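You operate a simulated robot arm through the tools that you are given. There is no shell and no other tool.

You are at the controls of a simulated robot arm. One attempt, no reset.

TASK
Run the rollers and turn the bow knob till the display shows FLAT.
Fine: free the bow screw first; tighten it and stop the rollers after. Where these are worked on the way, their far stop is far enough and under half their travel is too little: bow screw.

Only the result counts: the job must be done as asked and must still hold three seconds after the hand-in. Knocking over, shifting, dropping, spilling or breaking anything else fails it.

THE ROBOT
A 7-joint arm with a three-finger gripper, fixed in place. Base frame: the origin is on the floor under the middle of its stand, x ahead of it, y to its left, z up. Units: m, degrees, N and s.
It reaches about 1.342 m from its shoulder. Its first joint turns from -166.0 to 166.0 degrees. Payload 2.69 kg.
The tool frame sits at the grasp point between the pads (the TCP): z along the fingers, y along the line on which they close. The tips reach 0.03 m beyond it. The gripper opens to 0.128 m; its body begins 0.117 m behind the TCP.
Orientation is that of the tool frame in the base frame, as a unit quaternion [w, x, y, z]. With the fingers straight down and closing along the base's y, the tool's x points along the base's -x, its y along +y and its z along -z.

THE INTERFACE
- The arm moves only by the tool step_arm. Its argument "moves" is a list of rows, each a list of 7 numbers: the shift along the tool's x, y, z in m, then the turn, a rotation vector about the tool's x, y, z in degrees, then the finger opening in m, from 0 to 0.128. In form: [[x, y, z, rx, ry, rz, jaw], ...]. A call has 1 to 20 rows; each row shifts and turns the commanded pose from where the row before left it, along the tool's axes as they then stand. Each row takes 0.2 s and may step no farther than 0.05 m and 8.6 degrees from the row before; otherwise, or with a gripper value out of range, the whole call is refused. A pose out of reach is approached as far as the arm can. The call stops where the force on the tool passes 40 N (or 10 N more than at its start, if that is more) or the arm is blocked; 0.2 s more then pass. Each finger travels about 0.127 m/s and halts on what it meets, pressing with about 21 N; the grip force reading is that of the motor and also rises with nothing between the fingers. The clock runs only during rows and for 0.2 s after the last one: add rows that do not move to give the fingers time. The reply holds the time, the measured pose of the TCP, the force on the tool along the base axes, the opening and the grip force, in the units named above and with some noise, with the torque about the TCP (base axes, N m) and any sound that the robot's microphone picked up.
- Cameras (640 x 400 px; columns grow to the right, rows downward): "scene" is fixed at [0.0347, -0.5008, 1.9798]; the picture's right is [0.92, -0.39, 0.00], its down [-0.20, -0.48, -0.86] and it looks along [0.33, 0.79, -0.52] (base axes); focal length 376 px, centre (320, 200). "wrist" rides on the gripper at [0.058, 0.054, -0.131] in the tool frame; the picture's right is [-0.68, 0.74, 0.00], its down [-0.62, -0.57, -0.55] and it looks along [-0.40, -0.37, 0.84] (tool axes); focal length 234 px, centre (320, 200). There is no depth. A picture from a camera that has moved, and an enlarged one, comes with that camera's place and axes in the base frame and with its lens. The place of the scene camera against the robot may be out by one fixed shift of up to 0.018 m in any direction.
- capture(camera): a new picture of that camera. The clock stands still meanwhile.
- lift_body(by): moves the trunk up (or, below 0, down) by that many m; the arm rides with it, the base frame stays. It gives what a move gives, with no picture.
- close_up(camera, box): a new picture of the part [left, top, right, bottom] of that camera's present view, enlarged. The clock stands still meanwhile.
- close_job(): hands the job in; it is judged then, once.

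Places have to be worked out from the pictures, the camera data and where the tool is seen. Open the gripper and draw the arm clear of the work before you hand the job in, unless the task says otherwise.

The tools are called after "Emit:" as name(argument=value, ...) on one line, values as JSON. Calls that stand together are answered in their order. step_arm: Moves the arm, as the interface text tells. Its arguments: {"type":"object","properties":{"moves":{"type":"array"}},"required":["moves"]} The other tools are called the same way: lift_body (by) moves the trunk up or down; capture (camera) takes a picture; close_up (camera, box) takes an enlarged picture of a part of a camera's view; close_job () hands the job in.

At the start:

```text
clock: 0.0
position: [0.5199, 0.4668, 1.5429]
ee_rot: [0.0, 0.0, 1.0, 0.0]
force: [-0.2, 0.9, -0.3]
moment: [0.0, -0.01, 0.01]
opening: 0.1281
gripper_force: 0.1
trunk travel left (down, up): [-0.275, 0.075]
```

scene: 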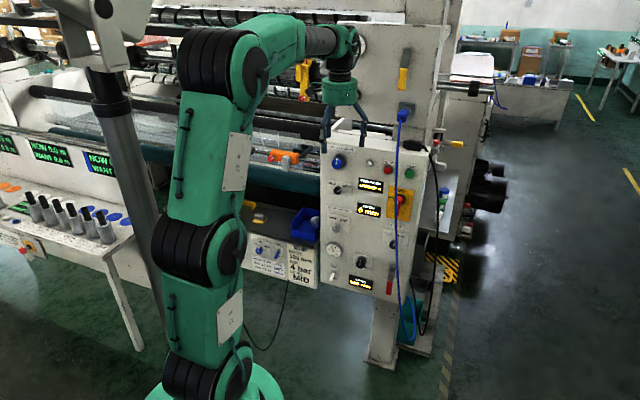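
wrist: 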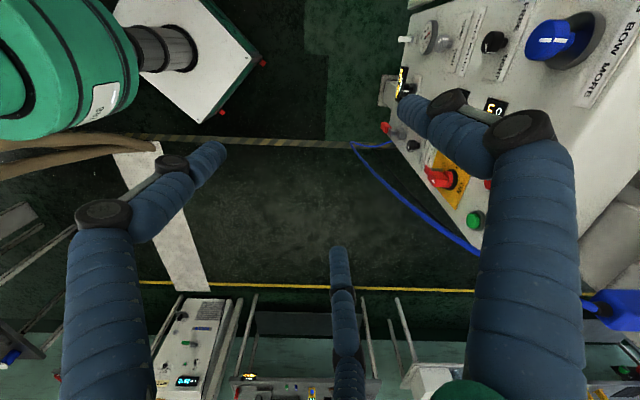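

The panel with knobs, displays and buttons is ahead of the robot. I take enlarged views to read the labels before moving.

Emit:
close_up(camera="scene", box=[310, 130, 440, 211])

Emit:
close_up(camera="scene", box=[310, 200, 440, 300])

Emit:
close_up(camera="wrist", box=[360, 0, 640, 250])

```text
4.92 times, centred on (375, 170) of scene
camera zoom: at [0.0347, -0.5008, 1.9798], right [0.92, -0.39, 0.0], down [-0.2, -0.48, -0.86], along [0.33, 0.79, -0.52], focal length 1849 px, centre (49, 345)
```

zoom: 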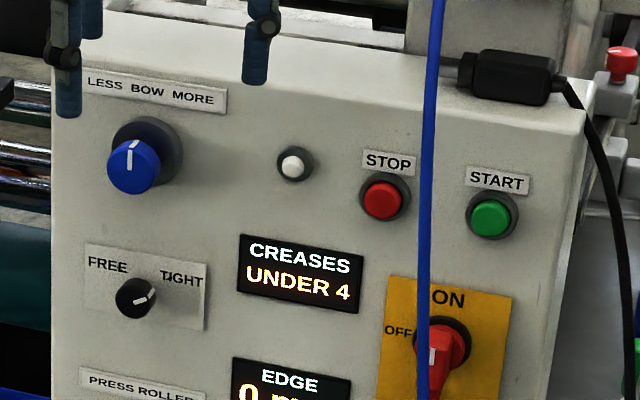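

```text
4.00 times, centred on (375, 250) of scene
camera zoom: at [0.0347, -0.5008, 1.9798], right [0.92, -0.39, 0.0], down [-0.2, -0.48, -0.86], along [0.33, 0.79, -0.52], focal length 1502 px, centre (100, 0)
```

zoom: 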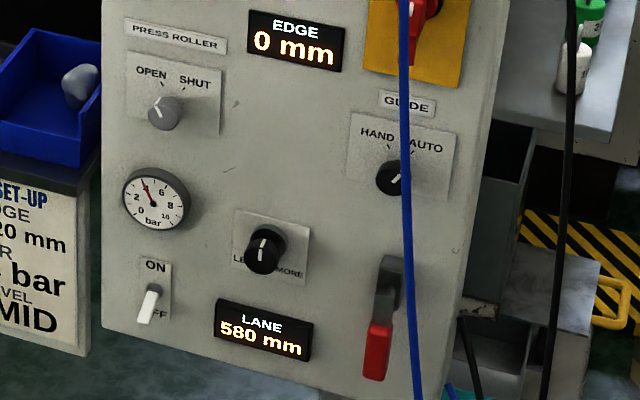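

```text
1.60 times, centred on (500, 125) of wrist
camera zoom: at [0.4594, 0.5202, 1.674], right [0.68, 0.74, 0.0], down [0.62, -0.57, 0.55], along [0.4, -0.37, -0.84], focal length 375 px, centre (32, 320)
```

zoom: 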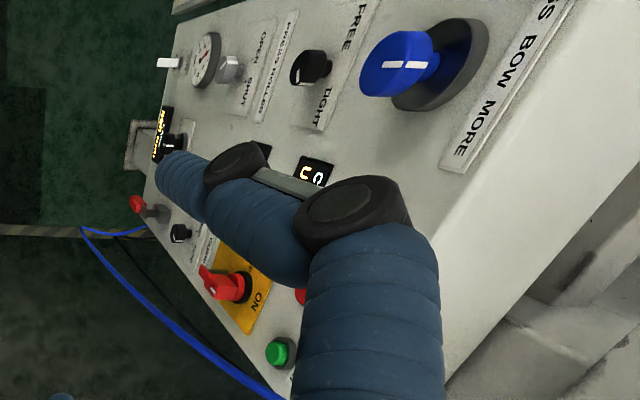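

The blue bow knob sits near (0.64, 0.73, 1.32), the FREE/TIGHT screw about 0.125 m below it, and START near (0.857, 0.547, 1.32), with a loose blue cable in front of the panel. I look closer at the states and the cable before moving.

Emit:
close_up(camera="scene", box=[320, 140, 384, 180])

Emit:
close_up(camera="scene", box=[376, 150, 440, 190])

Emit:
close_up(camera="scene", box=[376, 180, 440, 220])

Emit:
close_up(camera="scene", box=[320, 170, 384, 210])

Emit:
close_up(camera="scene", box=[376, 90, 440, 130])

Emit:
close_up(camera="scene", box=[240, 230, 320, 280])

```text
10.00 times, centred on (352, 160) of scene
camera zoom: at [0.0347, -0.5008, 1.9798], right [0.92, -0.39, 0.0], down [-0.2, -0.48, -0.86], along [0.33, 0.79, -0.52], focal length 3755 px, centre (0, 600)
```

zoom: 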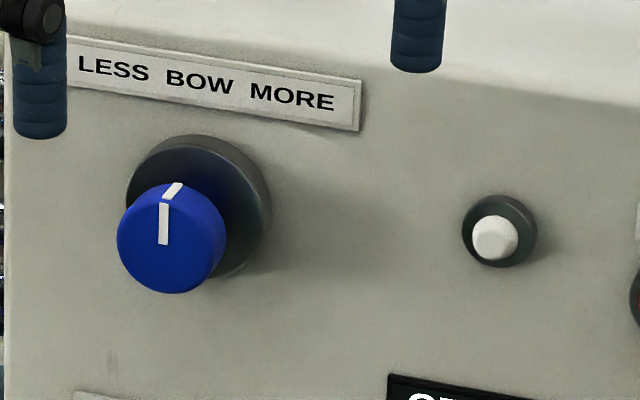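

```text
10.00 times, centred on (408, 170) of scene
camera zoom: at [0.0347, -0.5008, 1.9798], right [0.92, -0.39, 0.0], down [-0.2, -0.48, -0.86], along [0.33, 0.79, -0.52], focal length 3755 px, centre (-560, 500)
```

zoom: 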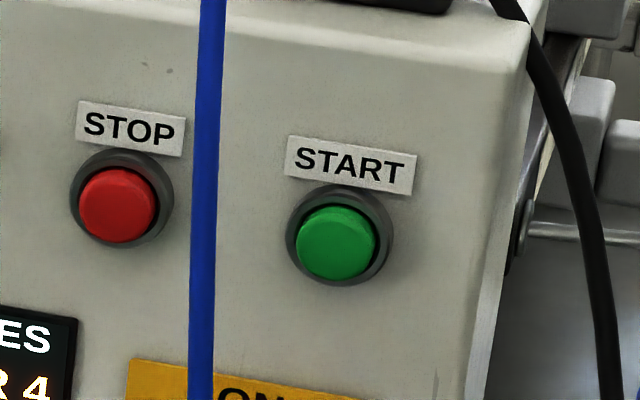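

```text
10.00 times, centred on (408, 200) of scene
camera zoom: at [0.0347, -0.5008, 1.9798], right [0.92, -0.39, 0.0], down [-0.2, -0.48, -0.86], along [0.33, 0.79, -0.52], focal length 3755 px, centre (-560, 200)
```

zoom: 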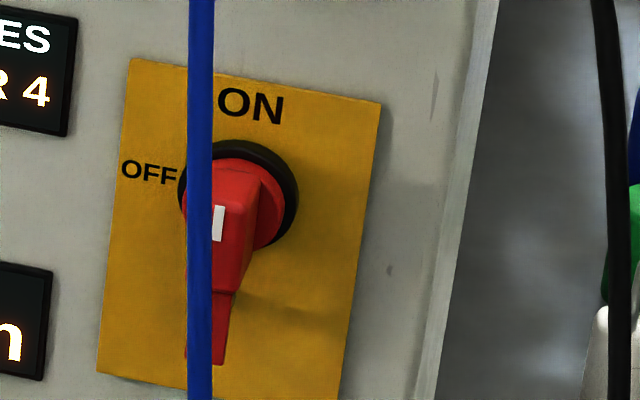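

```text
10.00 times, centred on (352, 190) of scene
camera zoom: at [0.0347, -0.5008, 1.9798], right [0.92, -0.39, 0.0], down [-0.2, -0.48, -0.86], along [0.33, 0.79, -0.52], focal length 3755 px, centre (0, 300)
```

zoom: 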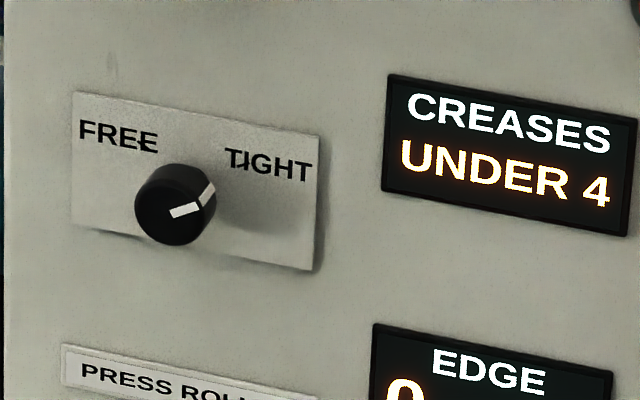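

```text
10.00 times, centred on (408, 110) of scene
camera zoom: at [0.0347, -0.5008, 1.9798], right [0.92, -0.39, 0.0], down [-0.2, -0.48, -0.86], along [0.33, 0.79, -0.52], focal length 3755 px, centre (-560, 1100)
```

zoom: 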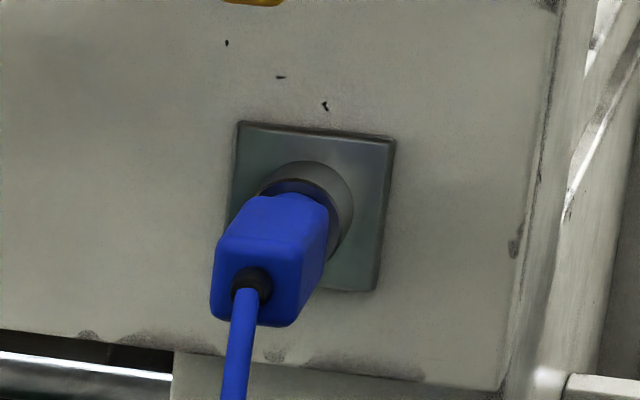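

```text
8.00 times, centred on (280, 255) of scene
camera zoom: at [0.0347, -0.5008, 1.9798], right [0.92, -0.39, 0.0], down [-0.2, -0.48, -0.86], along [0.33, 0.79, -0.52], focal length 3004 px, centre (640, -240)
```

zoom: 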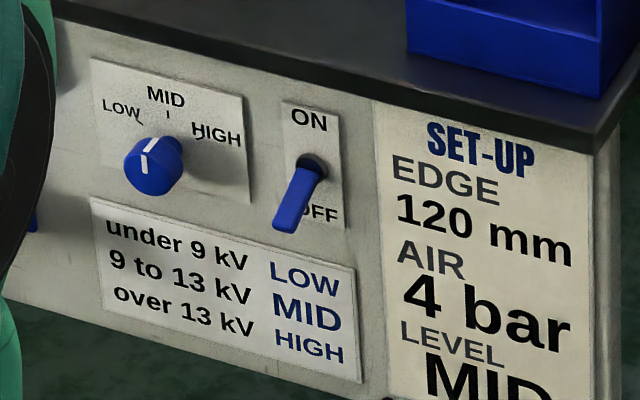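

CREASES reads UNDER 4, the bow screw is at TIGHT, and the main switch appears to be ON. I now turn the tool from pointing down to facing the panel, which faces roughly (-0.65, -0.76), starting with the yaw.

Emit:
step_arm(moves=[[0, 0, 0, 0, 0, -8.25, 0.128], [0, 0, 0, 0, 0, -8.25, 0.128], [0, 0, 0, 0, 0, -8.25, 0.128], [0, 0, 0, 0, 0, -8.25, 0.128], [0, 0, 0, 0, 0, -8.25, 0.128], [0, 0, 0, 0, 0, -8.25, 0.128]])

```text
clock: 1.4
position: [0.5193, 0.4668, 1.5429]
ee_rot: [0.0, -0.419, 0.908, -0.001]
force: [-0.1, -0.4, 0.0]
moment: [0.0, 0.02, 0.06]
opening: 0.1279
gripper_force: 0.1
trunk travel left (down, up): [-0.275, 0.075]
```

The yaw is done: tool x now points along (-0.65, -0.76). Next I pitch the fingers up toward the panel in steps.

Emit:
step_arm(moves=[[0, 0, 0, 0, -8.2, 0, 0.128], [0, 0, 0, 0, -8.2, 0, 0.128], [0, 0, 0, 0, -8.2, 0, 0.128], [0, 0, 0, 0, -8.2, 0, 0.128], [0, 0, 0, 0, -8.2, 0, 0.128], [0, 0, 0, 0, -8.2, 0, 0.128], [0, 0, 0, 0, -8.2, 0, 0.128], [0, 0, 0, 0, -8.2, 0, 0.128], [0, 0, 0, 0, -8.2, 0, 0.128], [0, 0, 0, 0, -8.2, 0, 0.128], [0, 0, 0, 0, -8.0, 0, 0.128]])

Emit:
capture(camera="wrist")

Emit:
capture(camera="scene")

```text
clock: 3.8
position: [0.5092, 0.4742, 1.5444]
ee_rot: [0.605, -0.325, 0.665, 0.294]
force: [-0.4, -2.0, 5.0]
moment: [-0.51, 0.46, 0.06]
opening: 0.128
gripper_force: 0.1
out of reach, approached as far as the arm can: row 11
trunk travel left (down, up): [-0.275, 0.075]
```

```text
taken
camera wrist: at [0.3826, 0.3992, 1.4984], right [-0.54, 0.51, 0.67], down [0.14, -0.73, 0.67], along [0.83, 0.46, 0.32], focal length 234 px, centre (320, 200)
```

wrist: 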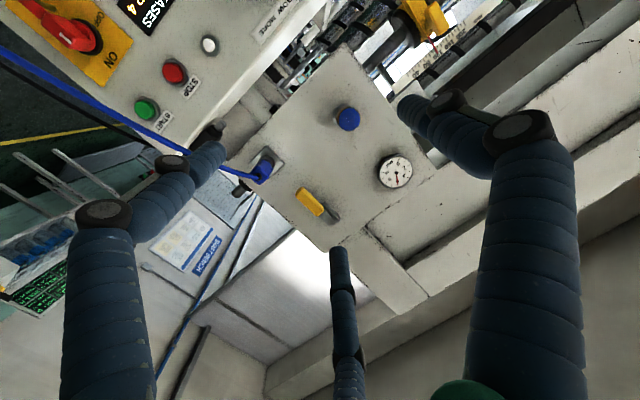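

```text
taken
```

scene: 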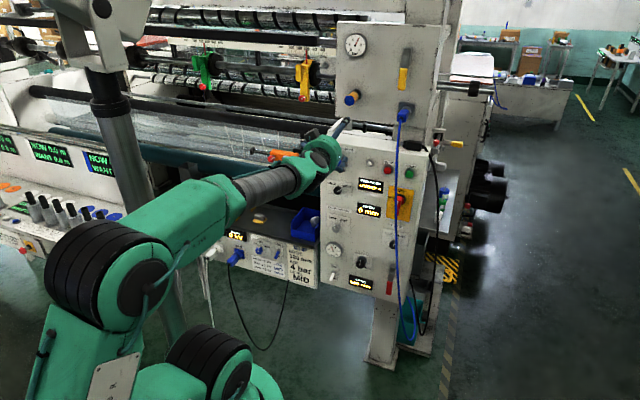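

The tool now points nearly level toward the panel but sits too high, with the last row just out of reach. I lower the trunk so the hand comes down in front of the bow knobs.

Emit:
lift_body(by=-0.15)

Emit:
capture(camera="wrist")

Emit:
capture(camera="scene")

```text
clock: 5.5
position: [0.5113, 0.4746, 1.3898]
ee_rot: [0.601, -0.323, 0.668, 0.297]
force: [-0.6, 0.6, 0.1]
moment: [0.0, 0.0, -0.01]
opening: 0.128
gripper_force: 0.1
trunk travel left (down, up): [-0.125, 0.225]
```

```text
taken
camera wrist: at [0.3839, 0.4011, 1.3457], right [-0.53, 0.5, 0.68], down [0.15, -0.73, 0.66], along [0.83, 0.45, 0.32], focal length 234 px, centre (320, 200)
```

wrist: 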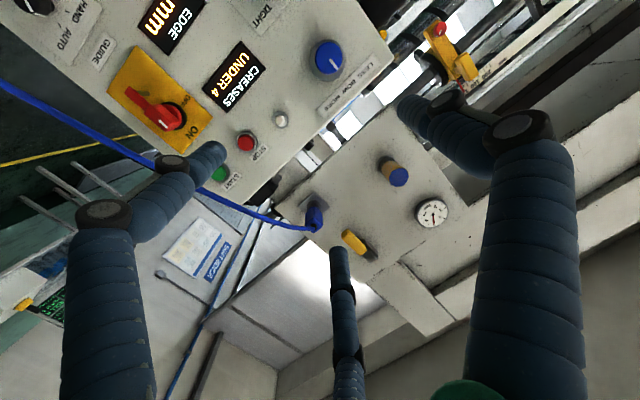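

```text
taken
```

scene: 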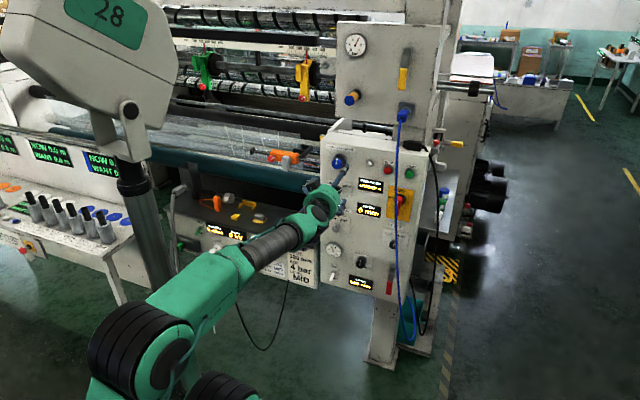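

Triangulating from two wrist views puts the blue knob face at about (0.645, 0.735, 1.320) and START at (0.860, 0.548, 1.320). I back off and lower the hand a little to get a full view of the panel for its plane and the other controls.

Emit:
step_arm(moves=[[0.03, 0, -0.03, 0, 0, 0, 0.128], [0.03, 0, -0.03, 0, 0, 0, 0.128], [0.03, 0, -0.03, 0, 0, 0, 0.128], [0.03, 0, 0, 0, 0, 0, 0.128]])

Emit:
capture(camera="wrist")

```text
clock: 6.5
position: [0.4477, 0.394, 1.2787]
ee_rot: [0.603, -0.322, 0.667, 0.297]
force: [0.5, 0.6, 0.4]
moment: [-0.02, 0.03, 0.02]
opening: 0.1279
gripper_force: 0.1
trunk travel left (down, up): [-0.125, 0.225]
```

```text
taken
camera wrist: at [0.3211, 0.3203, 1.2328], right [-0.53, 0.5, 0.68], down [0.15, -0.73, 0.66], along [0.83, 0.45, 0.32], focal length 234 px, centre (320, 200)
```

wrist: 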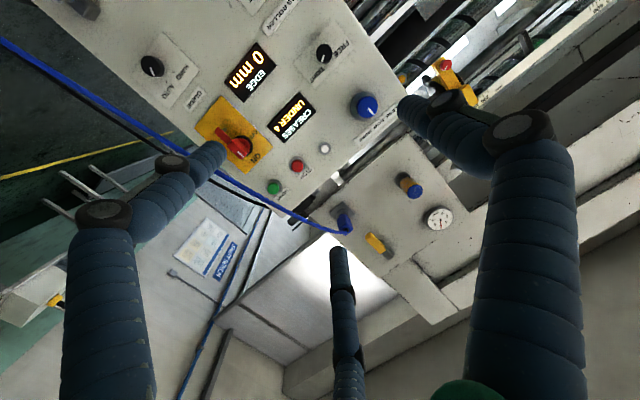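

I enlarge the panel area of this wrist view to measure the controls.

Emit:
close_up(camera="wrist", box=[180, 40, 420, 190])

Emit:
close_up(camera="wrist", box=[140, 0, 420, 175])

```text
2.67 times, centred on (300, 115) of wrist
camera zoom: at [0.3211, 0.3203, 1.2328], right [-0.53, 0.5, 0.68], down [0.15, -0.73, 0.66], along [0.83, 0.45, 0.32], focal length 624 px, centre (373, 427)
```

zoom: 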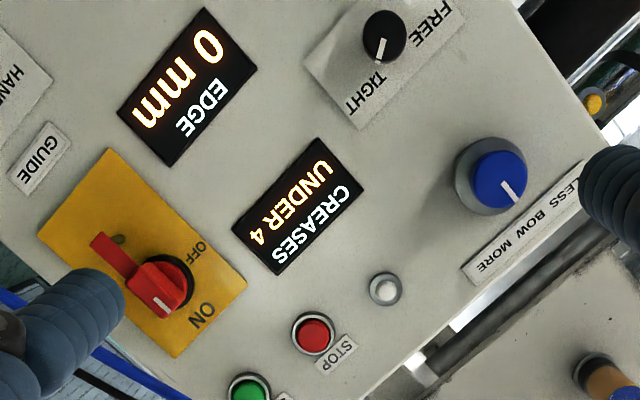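

```text
2.29 times, centred on (280, 88) of wrist
camera zoom: at [0.3211, 0.3203, 1.2328], right [-0.53, 0.5, 0.68], down [0.15, -0.73, 0.66], along [0.83, 0.45, 0.32], focal length 535 px, centre (411, 457)
```

zoom: 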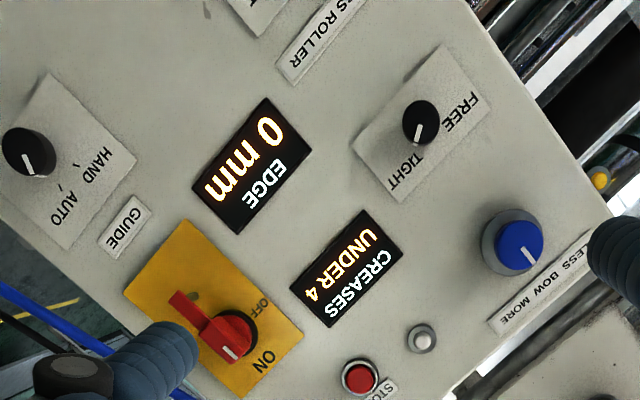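

The main switch is at ON, and label-edge slopes give a vertical panel whose normal is near (-0.69, -0.725, 0). I square the tool up to it with a small yaw and pitch correction.

Emit:
step_arm(moves=[[0, 0, 0, 2.7, -2.8, 0, 0.128], [0, 0, 0, 2.7, -2.8, 0, 0.128], [0, 0, 0, 0, 0, 0, 0.128]])

```text
clock: 7.3
position: [0.4523, 0.3941, 1.2789]
ee_rot: [0.647, -0.28, 0.651, 0.282]
force: [0.1, 0.0, 0.7]
moment: [-0.02, 0.01, 0.0]
opening: 0.1283
gripper_force: 0.0
out of reach, approached as far as the arm can: row 2
trunk travel left (down, up): [-0.125, 0.225]
```

The tool now faces the panel squarely, with z along (0.685, 0.730, 0). I approach the bow screw near (0.650, 0.737, 1.194), stopping well short of it to refine the position.

Emit:
step_arm(moves=[[0.012, 0.013, 0.04, 0, 0, 0, 0.128], [0.012, 0.013, 0.04, 0, 0, 0, 0.128], [0.012, 0.013, 0.04, 0, 0, 0, 0.128], [0.012, 0.013, 0.04, 0, 0, 0, 0.128], [0.012, 0.013, 0.04, 0, 0, 0, 0.128], [0.012, 0.013, 0.03, 0, 0, 0, 0.128], [0.012, 0.013, 0.0, 0, 0, 0, 0.128]])

Emit:
capture(camera="wrist")

Emit:
capture(camera="scene")

```text
clock: 8.9
position: [0.6298, 0.5217, 1.2121]
ee_rot: [0.644, -0.286, 0.65, 0.286]
force: [0.1, 1.1, 0.5]
moment: [0.04, -0.07, 0.0]
opening: 0.128
gripper_force: 0.0
out of reach, approached as far as the arm can: row 1, 2, 3, 4, 5, 6, 7
trunk travel left (down, up): [-0.125, 0.225]
```

```text
taken
camera wrist: at [0.5012, 0.4608, 1.1548], right [-0.54, 0.5, 0.68], down [0.05, -0.78, 0.62], along [0.84, 0.37, 0.4], focal length 234 px, centre (320, 200)
```

wrist: 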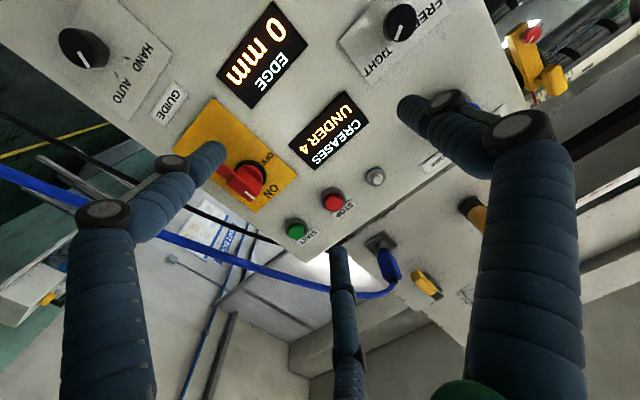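

```text
taken
```

scene: 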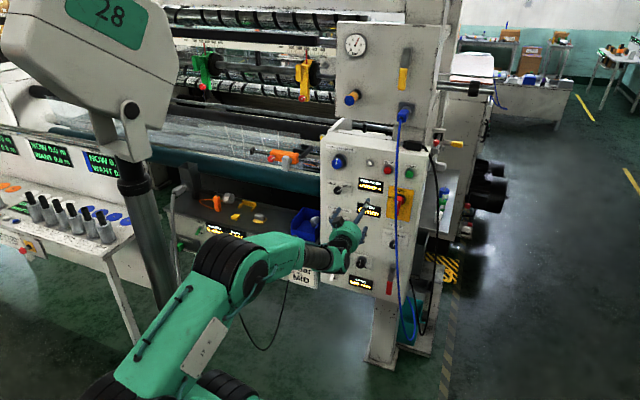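

The arm hit a joint limit in this roll: it moved forward but ended about 14 cm to the right of what I commanded, so the wrist needs a different configuration. First I try lowering the trunk fully, which lowers the elbow, after backing off a bit from the panel.

Emit:
step_arm(moves=[[0, 0, -0.04, 0, 0, 0, 0.128], [0, 0, -0.04, 0, 0, 0, 0.128], [0, 0, -0.04, 0, 0, 0, 0.128]])

Emit:
lift_body(by=-0.12)

Emit:
capture(camera="scene")

```text
clock: 9.8
position: [0.5471, 0.4285, 1.216]
ee_rot: [0.648, -0.277, 0.651, 0.28]
force: [1.0, 0.1, 0.0]
moment: [-0.01, 0.02, -0.01]
opening: 0.1278
gripper_force: 0.0
out of reach, approached as far as the arm can: row 1
trunk travel left (down, up): [-0.125, 0.225]
```

```text
clock: 11.2
position: [0.5486, 0.4276, 1.0958]
ee_rot: [0.648, -0.278, 0.651, 0.28]
force: [-1.3, -0.1, -0.1]
moment: [-0.01, 0.01, 0.04]
opening: 0.1281
gripper_force: 0.1
trunk travel left (down, up): [-0.005, 0.345]
```

```text
taken
```

scene: 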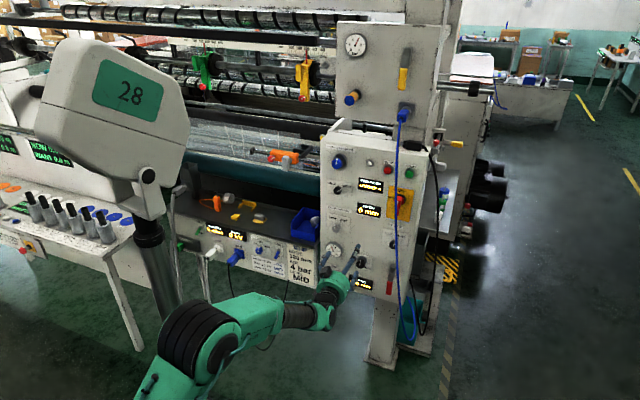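

The "28" display rides with the trunk, so it is part of the robot. Now I test moving the hand up and to the left in small steps.

Emit:
step_arm(moves=[[-0.03, 0.03, 0, 0, 0, 0, 0.128], [-0.03, 0.03, 0, 0, 0, 0, 0.128], [-0.03, 0.03, 0, 0, 0, 0, 0.128]])

```text
clock: 12.1
position: [0.5137, 0.4512, 1.1887]
ee_rot: [0.645, -0.285, 0.65, 0.285]
force: [0.0, 0.1, -0.4]
moment: [0.0, -0.04, 0.07]
opening: 0.1279
gripper_force: 0.0
out of reach, approached as far as the arm can: row 1, 2, 3
trunk travel left (down, up): [-0.005, 0.345]
```

Still limited when moving left, so it is a wrist roll limit rather than height. I probe by rolling the tool about its own axis in free space.

Emit:
step_arm(moves=[[0, 0, 0, 0, 0, 8, 0.128], [0, 0, 0, 0, 0, 8, 0.128], [0, 0, 0, 0, 0, 8, 0.128]])

```text
clock: 12.8
position: [0.5173, 0.4486, 1.1911]
ee_rot: [0.573, -0.14, 0.695, 0.411]
force: [-0.4, -0.4, 0.2]
moment: [-0.02, -0.05, -0.01]
opening: 0.1278
gripper_force: 0.0
out of reach, approached as far as the arm can: row 1
trunk travel left (down, up): [-0.005, 0.345]
```

Rolling positive frees the limit. I keep rolling that way to see how far it goes.

Emit:
step_arm(moves=[[0, 0, 0, 0, 0, 8.5, 0.128], [0, 0, 0, 0, 0, 8.5, 0.128], [0, 0, 0, 0, 0, 8.5, 0.128], [0, 0, 0, 0, 0, 8.5, 0.128], [0, 0, 0, 0, 0, 8.5, 0.128], [0, 0, 0, 0, 0, 8.5, 0.128], [0, 0, 0, 0, 0, 8.5, 0.128], [0, 0, 0, 0, 0, 8.5, 0.128]])

Emit:
capture(camera="scene")

Emit:
capture(camera="wrist")

```text
clock: 14.7
position: [0.5161, 0.4473, 1.1915]
ee_rot: [0.246, 0.274, 0.654, 0.661]
force: [-0.8, 0.3, 0.0]
moment: [-0.02, 0.0, 0.0]
opening: 0.1279
gripper_force: 0.1
trunk travel left (down, up): [-0.005, 0.345]
```

```text
taken
```

scene: 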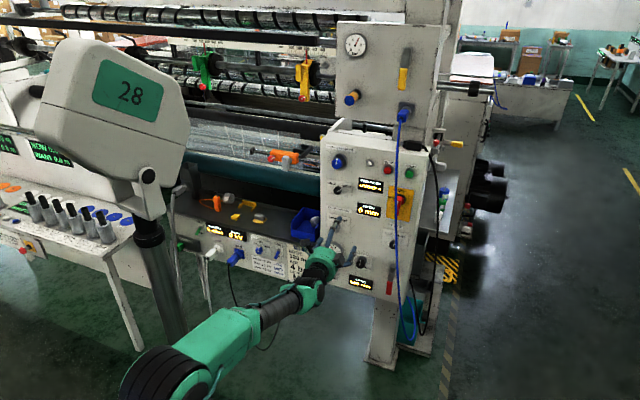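

```text
taken
camera wrist: at [0.3851, 0.3898, 1.247], right [0.52, -0.48, 0.71], down [0.06, -0.81, -0.59], along [0.85, 0.34, -0.39], focal length 234 px, centre (320, 200)
```

wrist: 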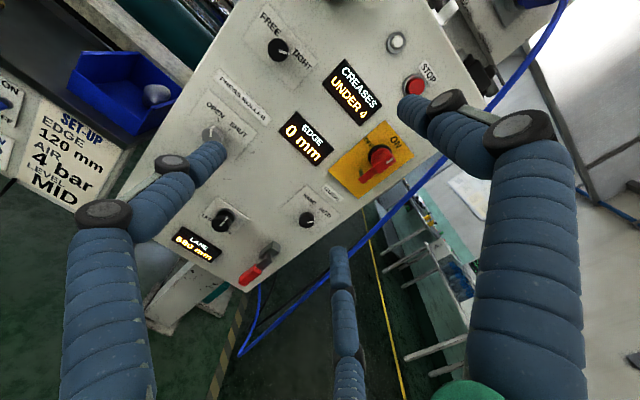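

That works: the tool's x now points left, y up and z toward the panel, with a good view of the screw and lots of roll freedom. I move to a pre-grasp pose about 9 cm in front of the FREE/TIGHT screw.

Emit:
step_arm(moves=[[0.0168, 0, 0.035, 0, 0, 0, 0.128], [0.0168, 0, 0.035, 0, 0, 0, 0.128], [0.0168, 0, 0.035, 0, 0, 0, 0.128], [0.0168, 0, 0.035, 0, 0, 0, 0.128], [0.0168, 0, 0.035, 0, 0, 0, 0.128], [0.0168, 0, 0.03, 0, 0, 0, 0.128]])

Emit:
capture(camera="wrist")

Emit:
capture(camera="scene")

```text
clock: 16.1
position: [0.6525, 0.589, 1.2213]
ee_rot: [0.241, 0.268, 0.658, 0.661]
force: [-0.7, -1.0, -0.4]
moment: [0.01, 0.0, -0.02]
opening: 0.1279
gripper_force: 0.1
out of reach, approached as far as the arm can: row 1, 2, 3, 4, 5, 6
trunk travel left (down, up): [-0.005, 0.345]
```

```text
taken
camera wrist: at [0.5227, 0.5301, 1.2784], right [0.53, -0.47, 0.71], down [0.07, -0.81, -0.58], along [0.85, 0.35, -0.39], focal length 234 px, centre (320, 200)
```

wrist: 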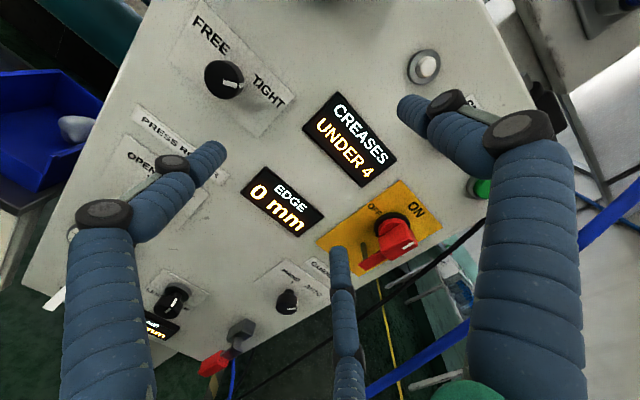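

```text
taken
```

scene: 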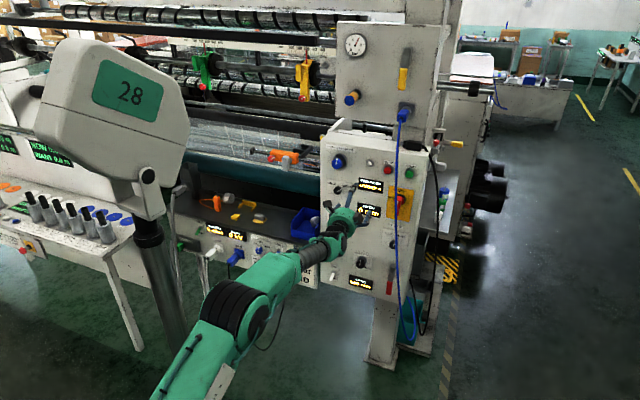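

The wrist's pitch joint seems to be at its end stop because the forearm slopes down toward the panel. I will flip the wrist: back off, point the fingers down, then swing the hand around the forearm axis on the right side and come down on the target from above.

Emit:
step_arm(moves=[[0, 0, -0.04, 0, 0, 0, 0.128], [0, 0, -0.04, 0, 0, 0, 0.128], [0, 0, -0.04, 0, 0, 0, 0.128], [0, 0, -0.03, 0, 0, 0, 0.128], [0, 0, 0, 8.5, 0, 0, 0.128], [0, 0, 0, 8.5, 0, 0, 0.128], [0, 0, 0, 8.5, 0, 0, 0.128], [0, 0, 0, 8.5, 0, 0, 0.128], [0, 0, 0, 8.5, 0, 0, 0.128], [0, 0, 0, 8.5, 0, 0, 0.128], [0, 0, 0, 8.5, 0, 0, 0.128], [0, 0, 0, 8.5, 0, 0, 0.128], [0, 0, 0, 8.5, 0, 0, 0.128], [0, 0, 0, 8.5, 0, 0, 0.128], [0, 0, 0, 5, 0, 0, 0.128]])

Emit:
capture(camera="scene")

```text
clock: 19.2
position: [0.5546, 0.4752, 1.2248]
ee_rot: [-0.019, 0.371, 0.929, 0.005]
force: [-0.5, -0.2, -0.4]
moment: [0.04, 0.01, 0.0]
opening: 0.1277
gripper_force: 0.0
out of reach, approached as far as the arm can: row 1
trunk travel left (down, up): [-0.005, 0.345]
```

```text
taken
```

scene: 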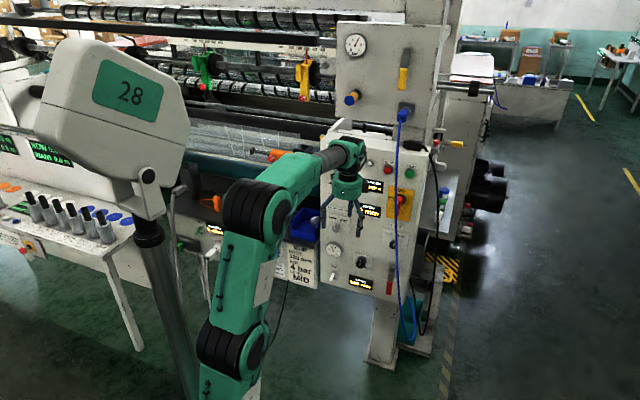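

Fingers are down with a level forearm, tool x left and y forward. Now I sweep the hand around the forearm axis toward the right, with the TCP following a 0.33 m arc.

Emit:
step_arm(moves=[[-0.046, 0, -0.003, 0, -8, 0, 0.128], [-0.046, 0, -0.003, 0, -8, 0, 0.128], [-0.046, 0, -0.003, 0, -8, 0, 0.128], [-0.046, 0, -0.003, 0, -8, 0, 0.128], [-0.046, 0, -0.003, 0, -8, 0, 0.128], [-0.046, 0, -0.003, 0, -8, 0, 0.128]])

Emit:
capture(camera="scene")

```text
clock: 20.6
position: [0.736, 0.306, 1.3205]
ee_rot: [0.362, 0.342, 0.855, -0.146]
force: [0.2, 0.0, -0.1]
moment: [0.02, 0.0, 0.01]
opening: 0.128
gripper_force: 0.1
trunk travel left (down, up): [-0.005, 0.345]
```

```text
taken
```

scene: 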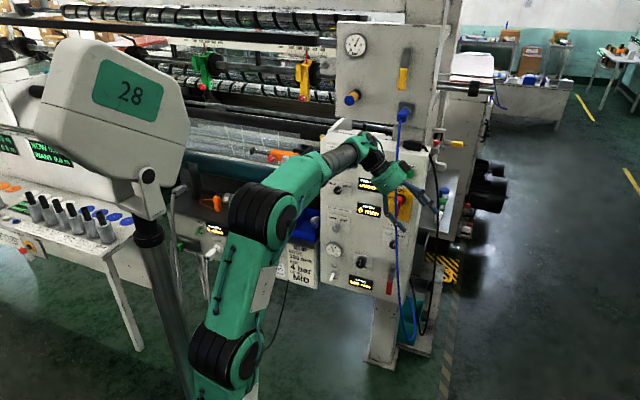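

No limit hit so far. I continue the sweep upward, easing back from the panel to stay clear of the hanging cable.

Emit:
step_arm(moves=[[-0.046, -0.012, -0.003, 0, -8, 0, 0.128], [-0.046, -0.012, -0.003, 0, -8, 0, 0.128], [-0.046, -0.012, -0.003, 0, -8, 0, 0.128], [-0.046, -0.012, -0.003, 0, -8, 0, 0.128], [-0.046, -0.012, -0.003, 0, -8, 0, 0.128], [-0.046, -0.012, -0.003, 0, -8, 0, 0.128], [-0.046, -0.012, -0.003, 0, -8, 0, 0.128], [-0.046, -0.012, -0.003, 0, -8, 0, 0.128]])

Emit:
capture(camera="scene")

```text
clock: 22.4
position: [0.7252, 0.1854, 1.6679]
ee_rot: [0.76, 0.213, 0.534, -0.305]
force: [0.3, -0.7, 0.3]
moment: [0.05, 0.02, -0.01]
opening: 0.1281
gripper_force: 0.1
trunk travel left (down, up): [-0.005, 0.345]
```

```text
taken
```

scene: 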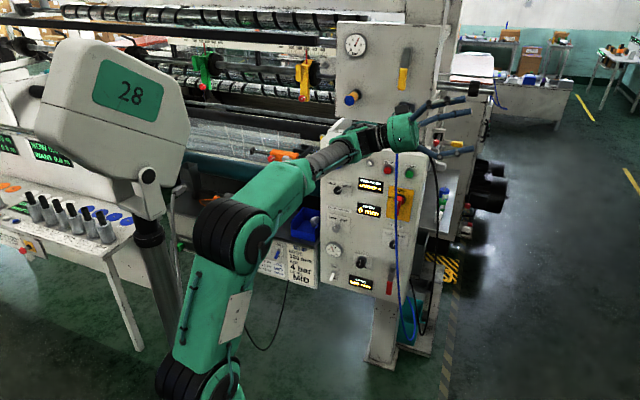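

The hand now points right and slightly up (112 degrees swept) with no limit. I continue the sweep toward pointing up.

Emit:
step_arm(moves=[[-0.046, -0.005, -0.003, 0, -8, 0, 0.128], [-0.046, -0.005, -0.003, 0, -8, 0, 0.128], [-0.046, -0.005, -0.003, 0, -8, 0, 0.128], [-0.046, -0.005, -0.003, 0, -8, 0, 0.128], [-0.046, -0.005, -0.003, 0, -8, 0, 0.128]])

Emit:
capture(camera="scene")

```text
clock: 23.6
position: [0.6068, 0.2644, 1.8397]
ee_rot: [0.897, 0.096, 0.241, -0.359]
force: [0.6, -0.7, -0.3]
moment: [0.02, 0.02, 0.02]
opening: 0.1279
gripper_force: 0.0
trunk travel left (down, up): [-0.005, 0.345]
```

```text
taken
```

scene: 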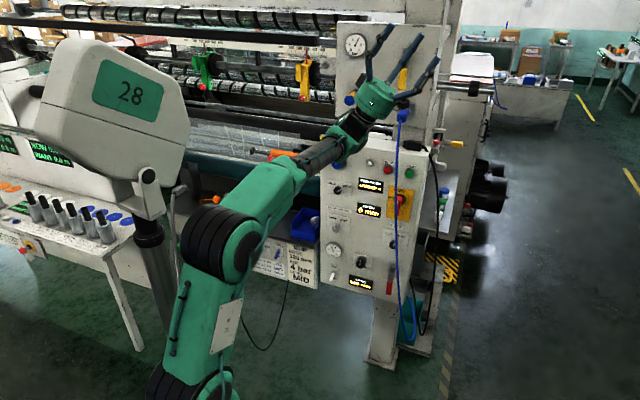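

152 degrees swept, with the hand pointing up and right and the wrist presumably flipped. Now I pitch the fingers forward toward the panel while bringing the TCP down to about (0.5, 0.5, 1.3).

Emit:
step_arm(moves=[[0.005, 0.0075, -0.045, -7.5, 0, 0, 0.128], [0.005, 0.0133, -0.0436, -7.5, 0, 0, 0.128], [0.005, 0.0189, -0.0415, -7.5, 0, 0, 0.128], [0.005, 0.0241, -0.0387, -7.5, 0, 0, 0.128], [0.005, 0.029, -0.0352, -7.5, 0, 0, 0.128], [0.005, 0.0333, -0.0311, -7.5, 0, 0, 0.128]])

Emit:
capture(camera="scene")

```text
clock: 25.1
position: [0.5536, 0.3742, 1.5902]
ee_rot: [0.865, -0.255, 0.361, -0.239]
force: [-0.3, 0.4, -0.2]
moment: [-0.01, -0.02, -0.01]
opening: 0.1281
gripper_force: 0.1
trunk travel left (down, up): [-0.005, 0.345]
```

```text
taken
```

scene: 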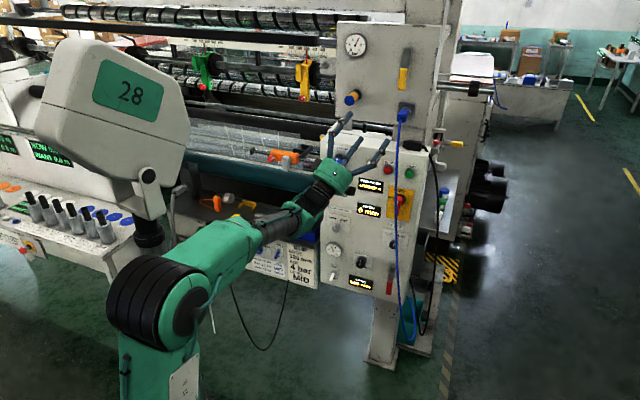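

Going well with no limit. I finish the pitch-forward so the fingers point level at the panel.

Emit:
step_arm(moves=[[0.005, 0.0371, -0.0265, -7.5, 0, 0, 0.128], [0.005, 0.0403, -0.0214, -7.5, 0, 0, 0.128], [0.005, 0.0427, -0.016, -7.5, 0, 0, 0.128], [0.005, 0.0444, -0.0103, -7.5, 0, 0, 0.128], [0.005, 0.0454, -0.0044, -7.5, 0, 0, 0.128], [0.005, 0.0456, 0.0016, -7.5, 0, 0, 0.128], [0.005, 0.03, 0.0075, 0, 0, 0, 0.128]])

Emit:
capture(camera="scene")

Emit:
capture(camera="wrist")

```text
clock: 26.6
position: [0.4854, 0.5078, 1.3173]
ee_rot: [0.701, -0.565, 0.427, -0.086]
force: [-0.4, -0.5, 0.9]
moment: [-0.05, 0.03, 0.0]
opening: 0.128
gripper_force: 0.0
out of reach, approached as far as the arm can: row 5, 6
trunk travel left (down, up): [-0.005, 0.345]
```

```text
taken
```

scene: 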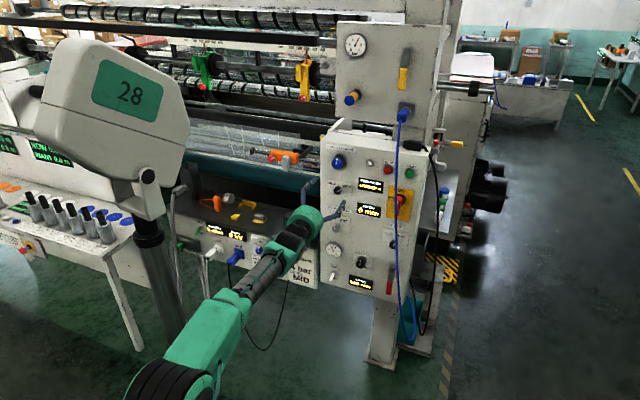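

```text
taken
camera wrist: at [0.4115, 0.3971, 1.2414], right [-0.69, 0.66, -0.3], down [-0.56, -0.22, 0.8], along [0.47, 0.72, 0.52], focal length 234 px, centre (320, 200)
```

wrist: 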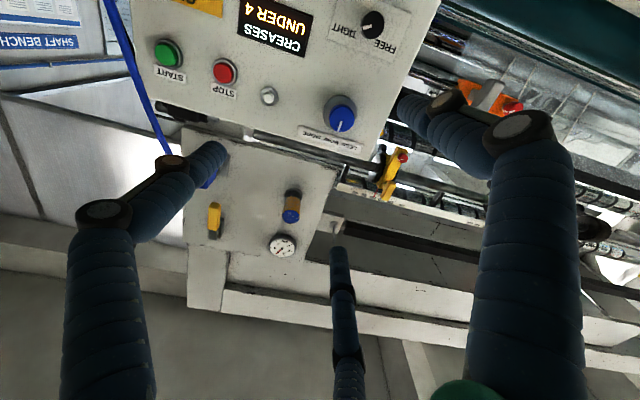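

The wrist is flipped and the tool points level at the panel. Now I move toward the pre-grasp pose in front of the bow screw again to see whether this configuration reaches it.

Emit:
step_arm(moves=[[0.0045, 0.021, 0.0316, 0, 0, 0, 0.128], [0.0045, 0.021, 0.0316, 0, 0, 0, 0.128], [0.0045, 0.021, 0.0316, 0, 0, 0, 0.128]])

Emit:
capture(camera="scene")

```text
clock: 27.4
position: [0.5352, 0.5929, 1.2564]
ee_rot: [0.701, -0.565, 0.428, -0.086]
force: [-1.3, -0.7, 0.0]
moment: [-0.03, 0.03, 0.01]
opening: 0.1278
gripper_force: 0.1
out of reach, approached as far as the arm can: row 3
trunk travel left (down, up): [-0.005, 0.345]
```

```text
taken
```

scene: 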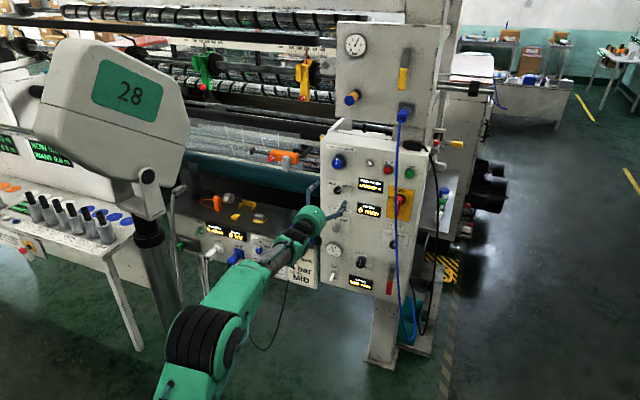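

It tracks the command within a few mm. I continue the remaining approach.

Emit:
step_arm(moves=[[0.0045, 0.021, 0.0316, 0, 0, 0, 0.128], [0.0045, 0.021, 0.0316, 0, 0, 0, 0.128], [0.0045, 0.021, 0.0316, 0, 0, 0, 0.128]])

Emit:
capture(camera="wrist")

```text
clock: 28.2
position: [0.5815, 0.6728, 1.1955]
ee_rot: [0.7, -0.564, 0.428, -0.086]
force: [-1.5, -1.0, 0.6]
moment: [-0.04, 0.08, 0.01]
opening: 0.128
gripper_force: 0.0
trunk travel left (down, up): [-0.005, 0.345]
```

```text
taken
camera wrist: at [0.5058, 0.5615, 1.12], right [-0.69, 0.66, -0.3], down [-0.56, -0.22, 0.8], along [0.47, 0.71, 0.52], focal length 234 px, centre (320, 200)
```

wrist: 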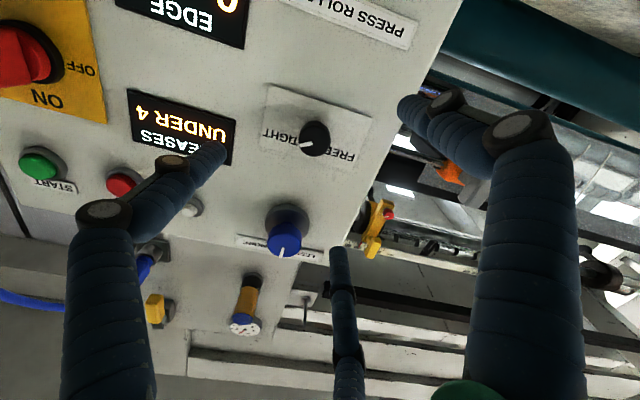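

Reached the pre-grasp with no limit warning. The screw appears almost on the tool axis; I zoom in to measure it precisely.

Emit:
close_up(camera="wrist", box=[240, 80, 400, 180])

Emit:
close_up(camera="scene", box=[300, 160, 380, 210])

```text
4.00 times, centred on (320, 130) of wrist
camera zoom: at [0.5058, 0.5615, 1.12], right [-0.69, 0.66, -0.3], down [-0.56, -0.22, 0.8], along [0.47, 0.71, 0.52], focal length 937 px, centre (320, 480)
```

zoom: 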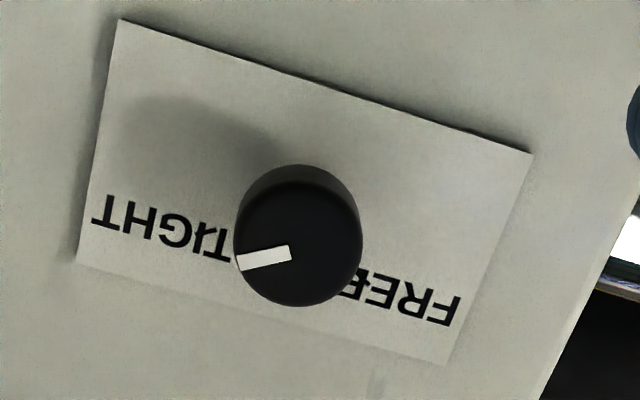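

```text
8.00 times, centred on (340, 185) of scene
camera zoom: at [0.0347, -0.5008, 1.9798], right [0.92, -0.39, 0.0], down [-0.2, -0.48, -0.86], along [0.33, 0.79, -0.52], focal length 3004 px, centre (160, 320)
```

zoom: 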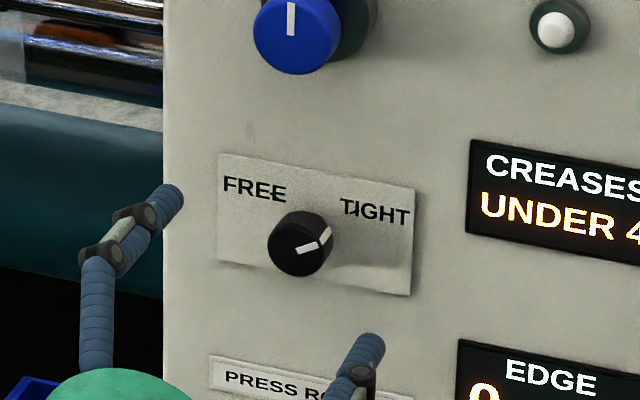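

The three fingers close radially like a chuck, so any roll works for gripping. The screw centre is about 5 mm off in tool x and 9.4 cm ahead. Before gripping I test in free space how far I can roll counter-clockwise (negative), as needed to free the screw.

Emit:
step_arm(moves=[[0, 0, 0, 0, 0, -8.5, 0.128], [0, 0, 0, 0, 0, -8.5, 0.128], [0, 0, 0, 0, 0, -8.5, 0.128], [0, 0, 0, 0, 0, -8.5, 0.128], [0, 0, 0, 0, 0, -8.5, 0.128], [0, 0, 0, 0, 0, -8.5, 0.128], [0, 0, 0, 0, 0, -8.5, 0.128], [0, 0, 0, 0, 0, -8.5, 0.128]])

```text
clock: 30.1
position: [0.5852, 0.6748, 1.196]
ee_rot: [-0.531, 0.708, -0.039, 0.464]
force: [0.9, 0.2, 0.6]
moment: [-0.01, -0.02, 0.01]
opening: 0.128
gripper_force: 0.0
trunk travel left (down, up): [-0.005, 0.345]
```

No limit after -68 degrees. I continue to find the negative limit.

Emit:
step_arm(moves=[[0, 0, 0, 0, 0, -8.5, 0.128], [0, 0, 0, 0, 0, -8.5, 0.128], [0, 0, 0, 0, 0, -8.5, 0.128], [0, 0, 0, 0, 0, -8.5, 0.128], [0, 0, 0, 0, 0, -8.5, 0.128], [0, 0, 0, 0, 0, -8.5, 0.128], [0, 0, 0, 0, 0, -8.5, 0.128], [0, 0, 0, 0, 0, -8.5, 0.128]])

Emit:
capture(camera="wrist")

Emit:
capture(camera="scene")

```text
clock: 31.9
position: [0.5829, 0.6747, 1.1961]
ee_rot: [-0.182, 0.608, 0.364, 0.681]
force: [-0.1, 0.7, -0.7]
moment: [-0.01, -0.01, -0.03]
opening: 0.1283
gripper_force: 0.1
trunk travel left (down, up): [-0.005, 0.345]
```

```text
taken
camera wrist: at [0.5172, 0.5558, 1.2676], right [0.64, -0.62, -0.45], down [-0.65, -0.13, -0.74], along [0.4, 0.77, -0.49], focal length 234 px, centre (320, 200)
```

wrist: 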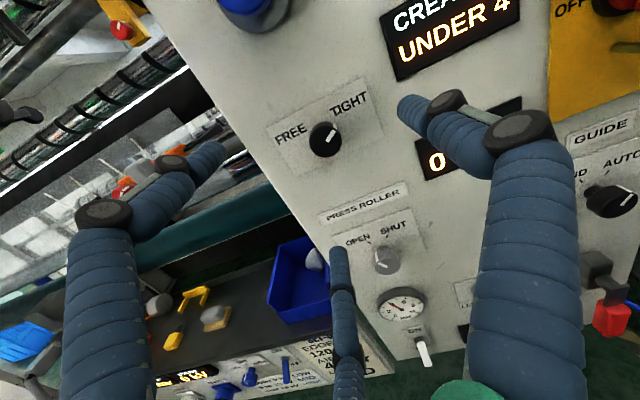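

```text
taken
```

scene: 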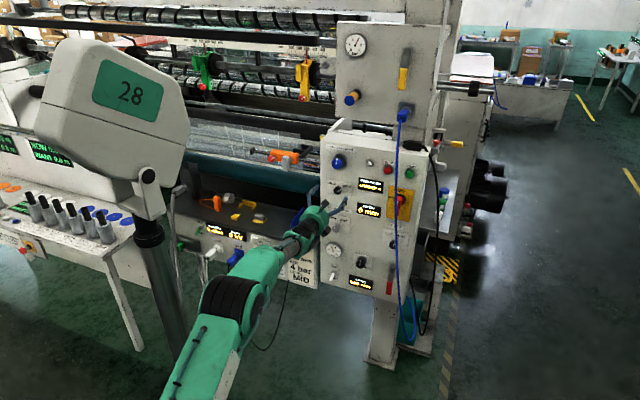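

Full range of at least 136 degrees is available, and this roll gives an upright view. I zoom in for a second, independent fix on the screw and its marks.

Emit:
close_up(camera="wrist", box=[240, 80, 400, 180])

```text
4.00 times, centred on (320, 130) of wrist
camera zoom: at [0.5172, 0.5558, 1.2676], right [0.64, -0.62, -0.45], down [-0.65, -0.13, -0.74], along [0.4, 0.77, -0.49], focal length 937 px, centre (320, 480)
```

zoom: 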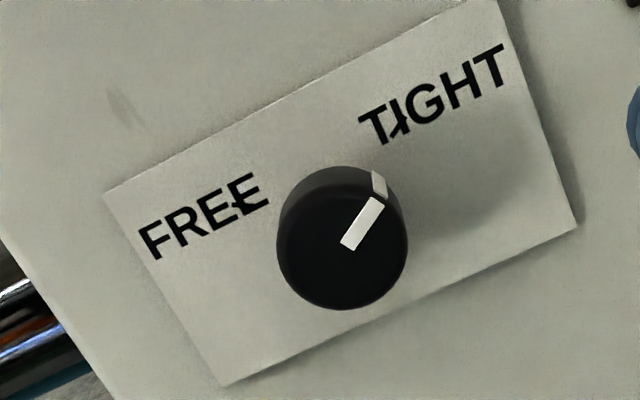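

Two views agree: the screw's face centre is at (0.652, 0.737, 1.195), about 32 mm in diameter, with roughly 110 degrees between TIGHT and FREE. I roll back by +119 degrees so the full counter-clockwise turn fits inside the proven range.

Emit:
step_arm(moves=[[0, 0, 0, 0, 0, 8.5, 0.128], [0, 0, 0, 0, 0, 8.5, 0.128], [0, 0, 0, 0, 0, 8.5, 0.128], [0, 0, 0, 0, 0, 8.5, 0.128], [0, 0, 0, 0, 0, 8.5, 0.128], [0, 0, 0, 0, 0, 8.5, 0.128], [0, 0, 0, 0, 0, 8.5, 0.128], [0, 0, 0, 0, 0, 8.5, 0.12], [0, 0, 0, 0, 0, 8.5, 0.11], [0, 0, 0, 0, 0, 8.5, 0.1], [0, 0, 0, 0, 0, 8.5, 0.09], [0, 0, 0, 0, 0, 8.5, 0.08], [0, 0, 0, 0, 0, 8.5, 0.07], [0, 0, 0, 0, 0, 8.5, 0.07], [0, 0, 0, 0, 0, 0, 0.07]])

Emit:
capture(camera="wrist")

```text
clock: 35.0
position: [0.5847, 0.6741, 1.1954]
ee_rot: [0.68, -0.622, 0.341, -0.188]
force: [0.1, -0.2, -0.3]
moment: [-0.02, 0.02, -0.01]
opening: 0.0697
gripper_force: 0.0
trunk travel left (down, up): [-0.005, 0.345]
```

```text
taken
camera wrist: at [0.5233, 0.5492, 1.1305], right [-0.6, 0.57, -0.56], down [-0.72, -0.06, 0.69], along [0.36, 0.82, 0.45], focal length 234 px, centre (320, 200)
```

wrist: 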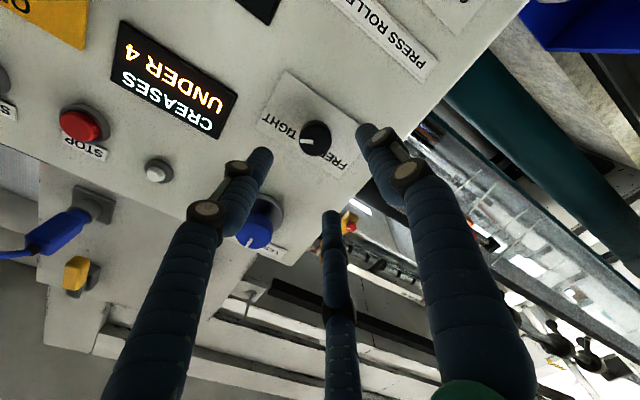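

The screw is about 4 mm off in tool x and 9.2 cm ahead. I correct sideways and advance until the tips are just short of the knob face, with the fingers at 7 cm.

Emit:
step_arm(moves=[[0.0045, -0.0005, 0.0, 0, 0, 0, 0.07], [0, 0, 0.03, 0, 0, 0, 0.07], [0, 0, 0.027, 0, 0, 0, 0.07], [0, 0, 0, 0, 0, 0, 0.07]])

Emit:
capture(camera="wrist")

Emit:
close_up(camera="scene", box=[300, 160, 380, 210])

```text
clock: 36.0
position: [0.6274, 0.7161, 1.1992]
ee_rot: [0.68, -0.622, 0.34, -0.188]
force: [0.0, 0.1, -0.2]
moment: [-0.05, 0.02, 0.02]
opening: 0.07
gripper_force: 0.2
out of reach, approached as far as the arm can: row 1
trunk travel left (down, up): [-0.005, 0.345]
```

```text
taken
camera wrist: at [0.5662, 0.591, 1.1339], right [-0.59, 0.57, -0.56], down [-0.72, -0.06, 0.69], along [0.36, 0.82, 0.45], focal length 234 px, centre (320, 200)
```

wrist: 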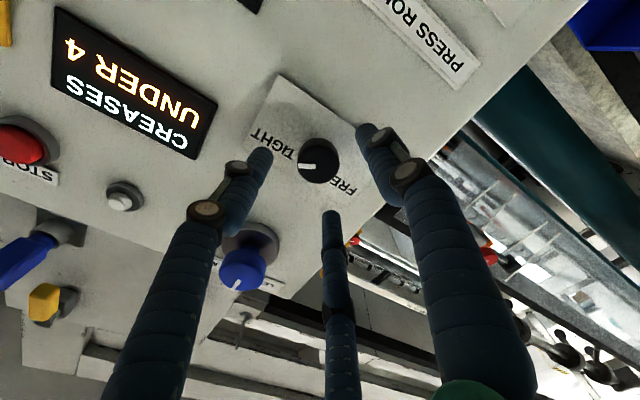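

```text
8.00 times, centred on (340, 185) of scene
camera zoom: at [0.0347, -0.5008, 1.9798], right [0.92, -0.39, 0.0], down [-0.2, -0.48, -0.86], along [0.33, 0.79, -0.52], focal length 3004 px, centre (160, 320)
```

zoom: 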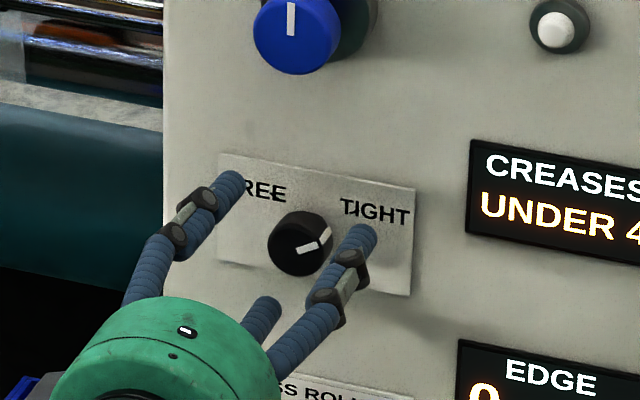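

I am about 5 mm off in x and 3 mm in y per both pose and picture. I correct that with a small shift at this depth and check it is executed.

Emit:
step_arm(moves=[[0.0025, 0.0017, 0.0, 0, 0, 0, 0.07], [0.0025, 0.0017, 0, 0, 0, 0, 0.07], [0, 0, 0, 0, 0, 0, 0.07]])

Emit:
close_up(camera="wrist", box=[220, 90, 420, 215])

```text
clock: 36.9
position: [0.6263, 0.716, 1.194]
ee_rot: [0.68, -0.622, 0.34, -0.188]
force: [-0.5, 0.1, -0.1]
moment: [0.0, 0.01, 0.0]
opening: 0.07
gripper_force: 0.1
out of reach, approached as far as the arm can: row 2
trunk travel left (down, up): [-0.005, 0.345]
```

```text
3.20 times, centred on (320, 152) of wrist
camera zoom: at [0.5648, 0.5902, 1.1285], right [-0.59, 0.57, -0.56], down [-0.72, -0.06, 0.69], along [0.36, 0.82, 0.45], focal length 749 px, centre (320, 352)
```

zoom: 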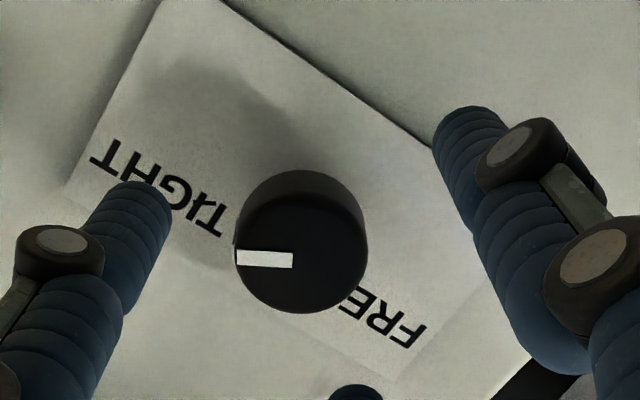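

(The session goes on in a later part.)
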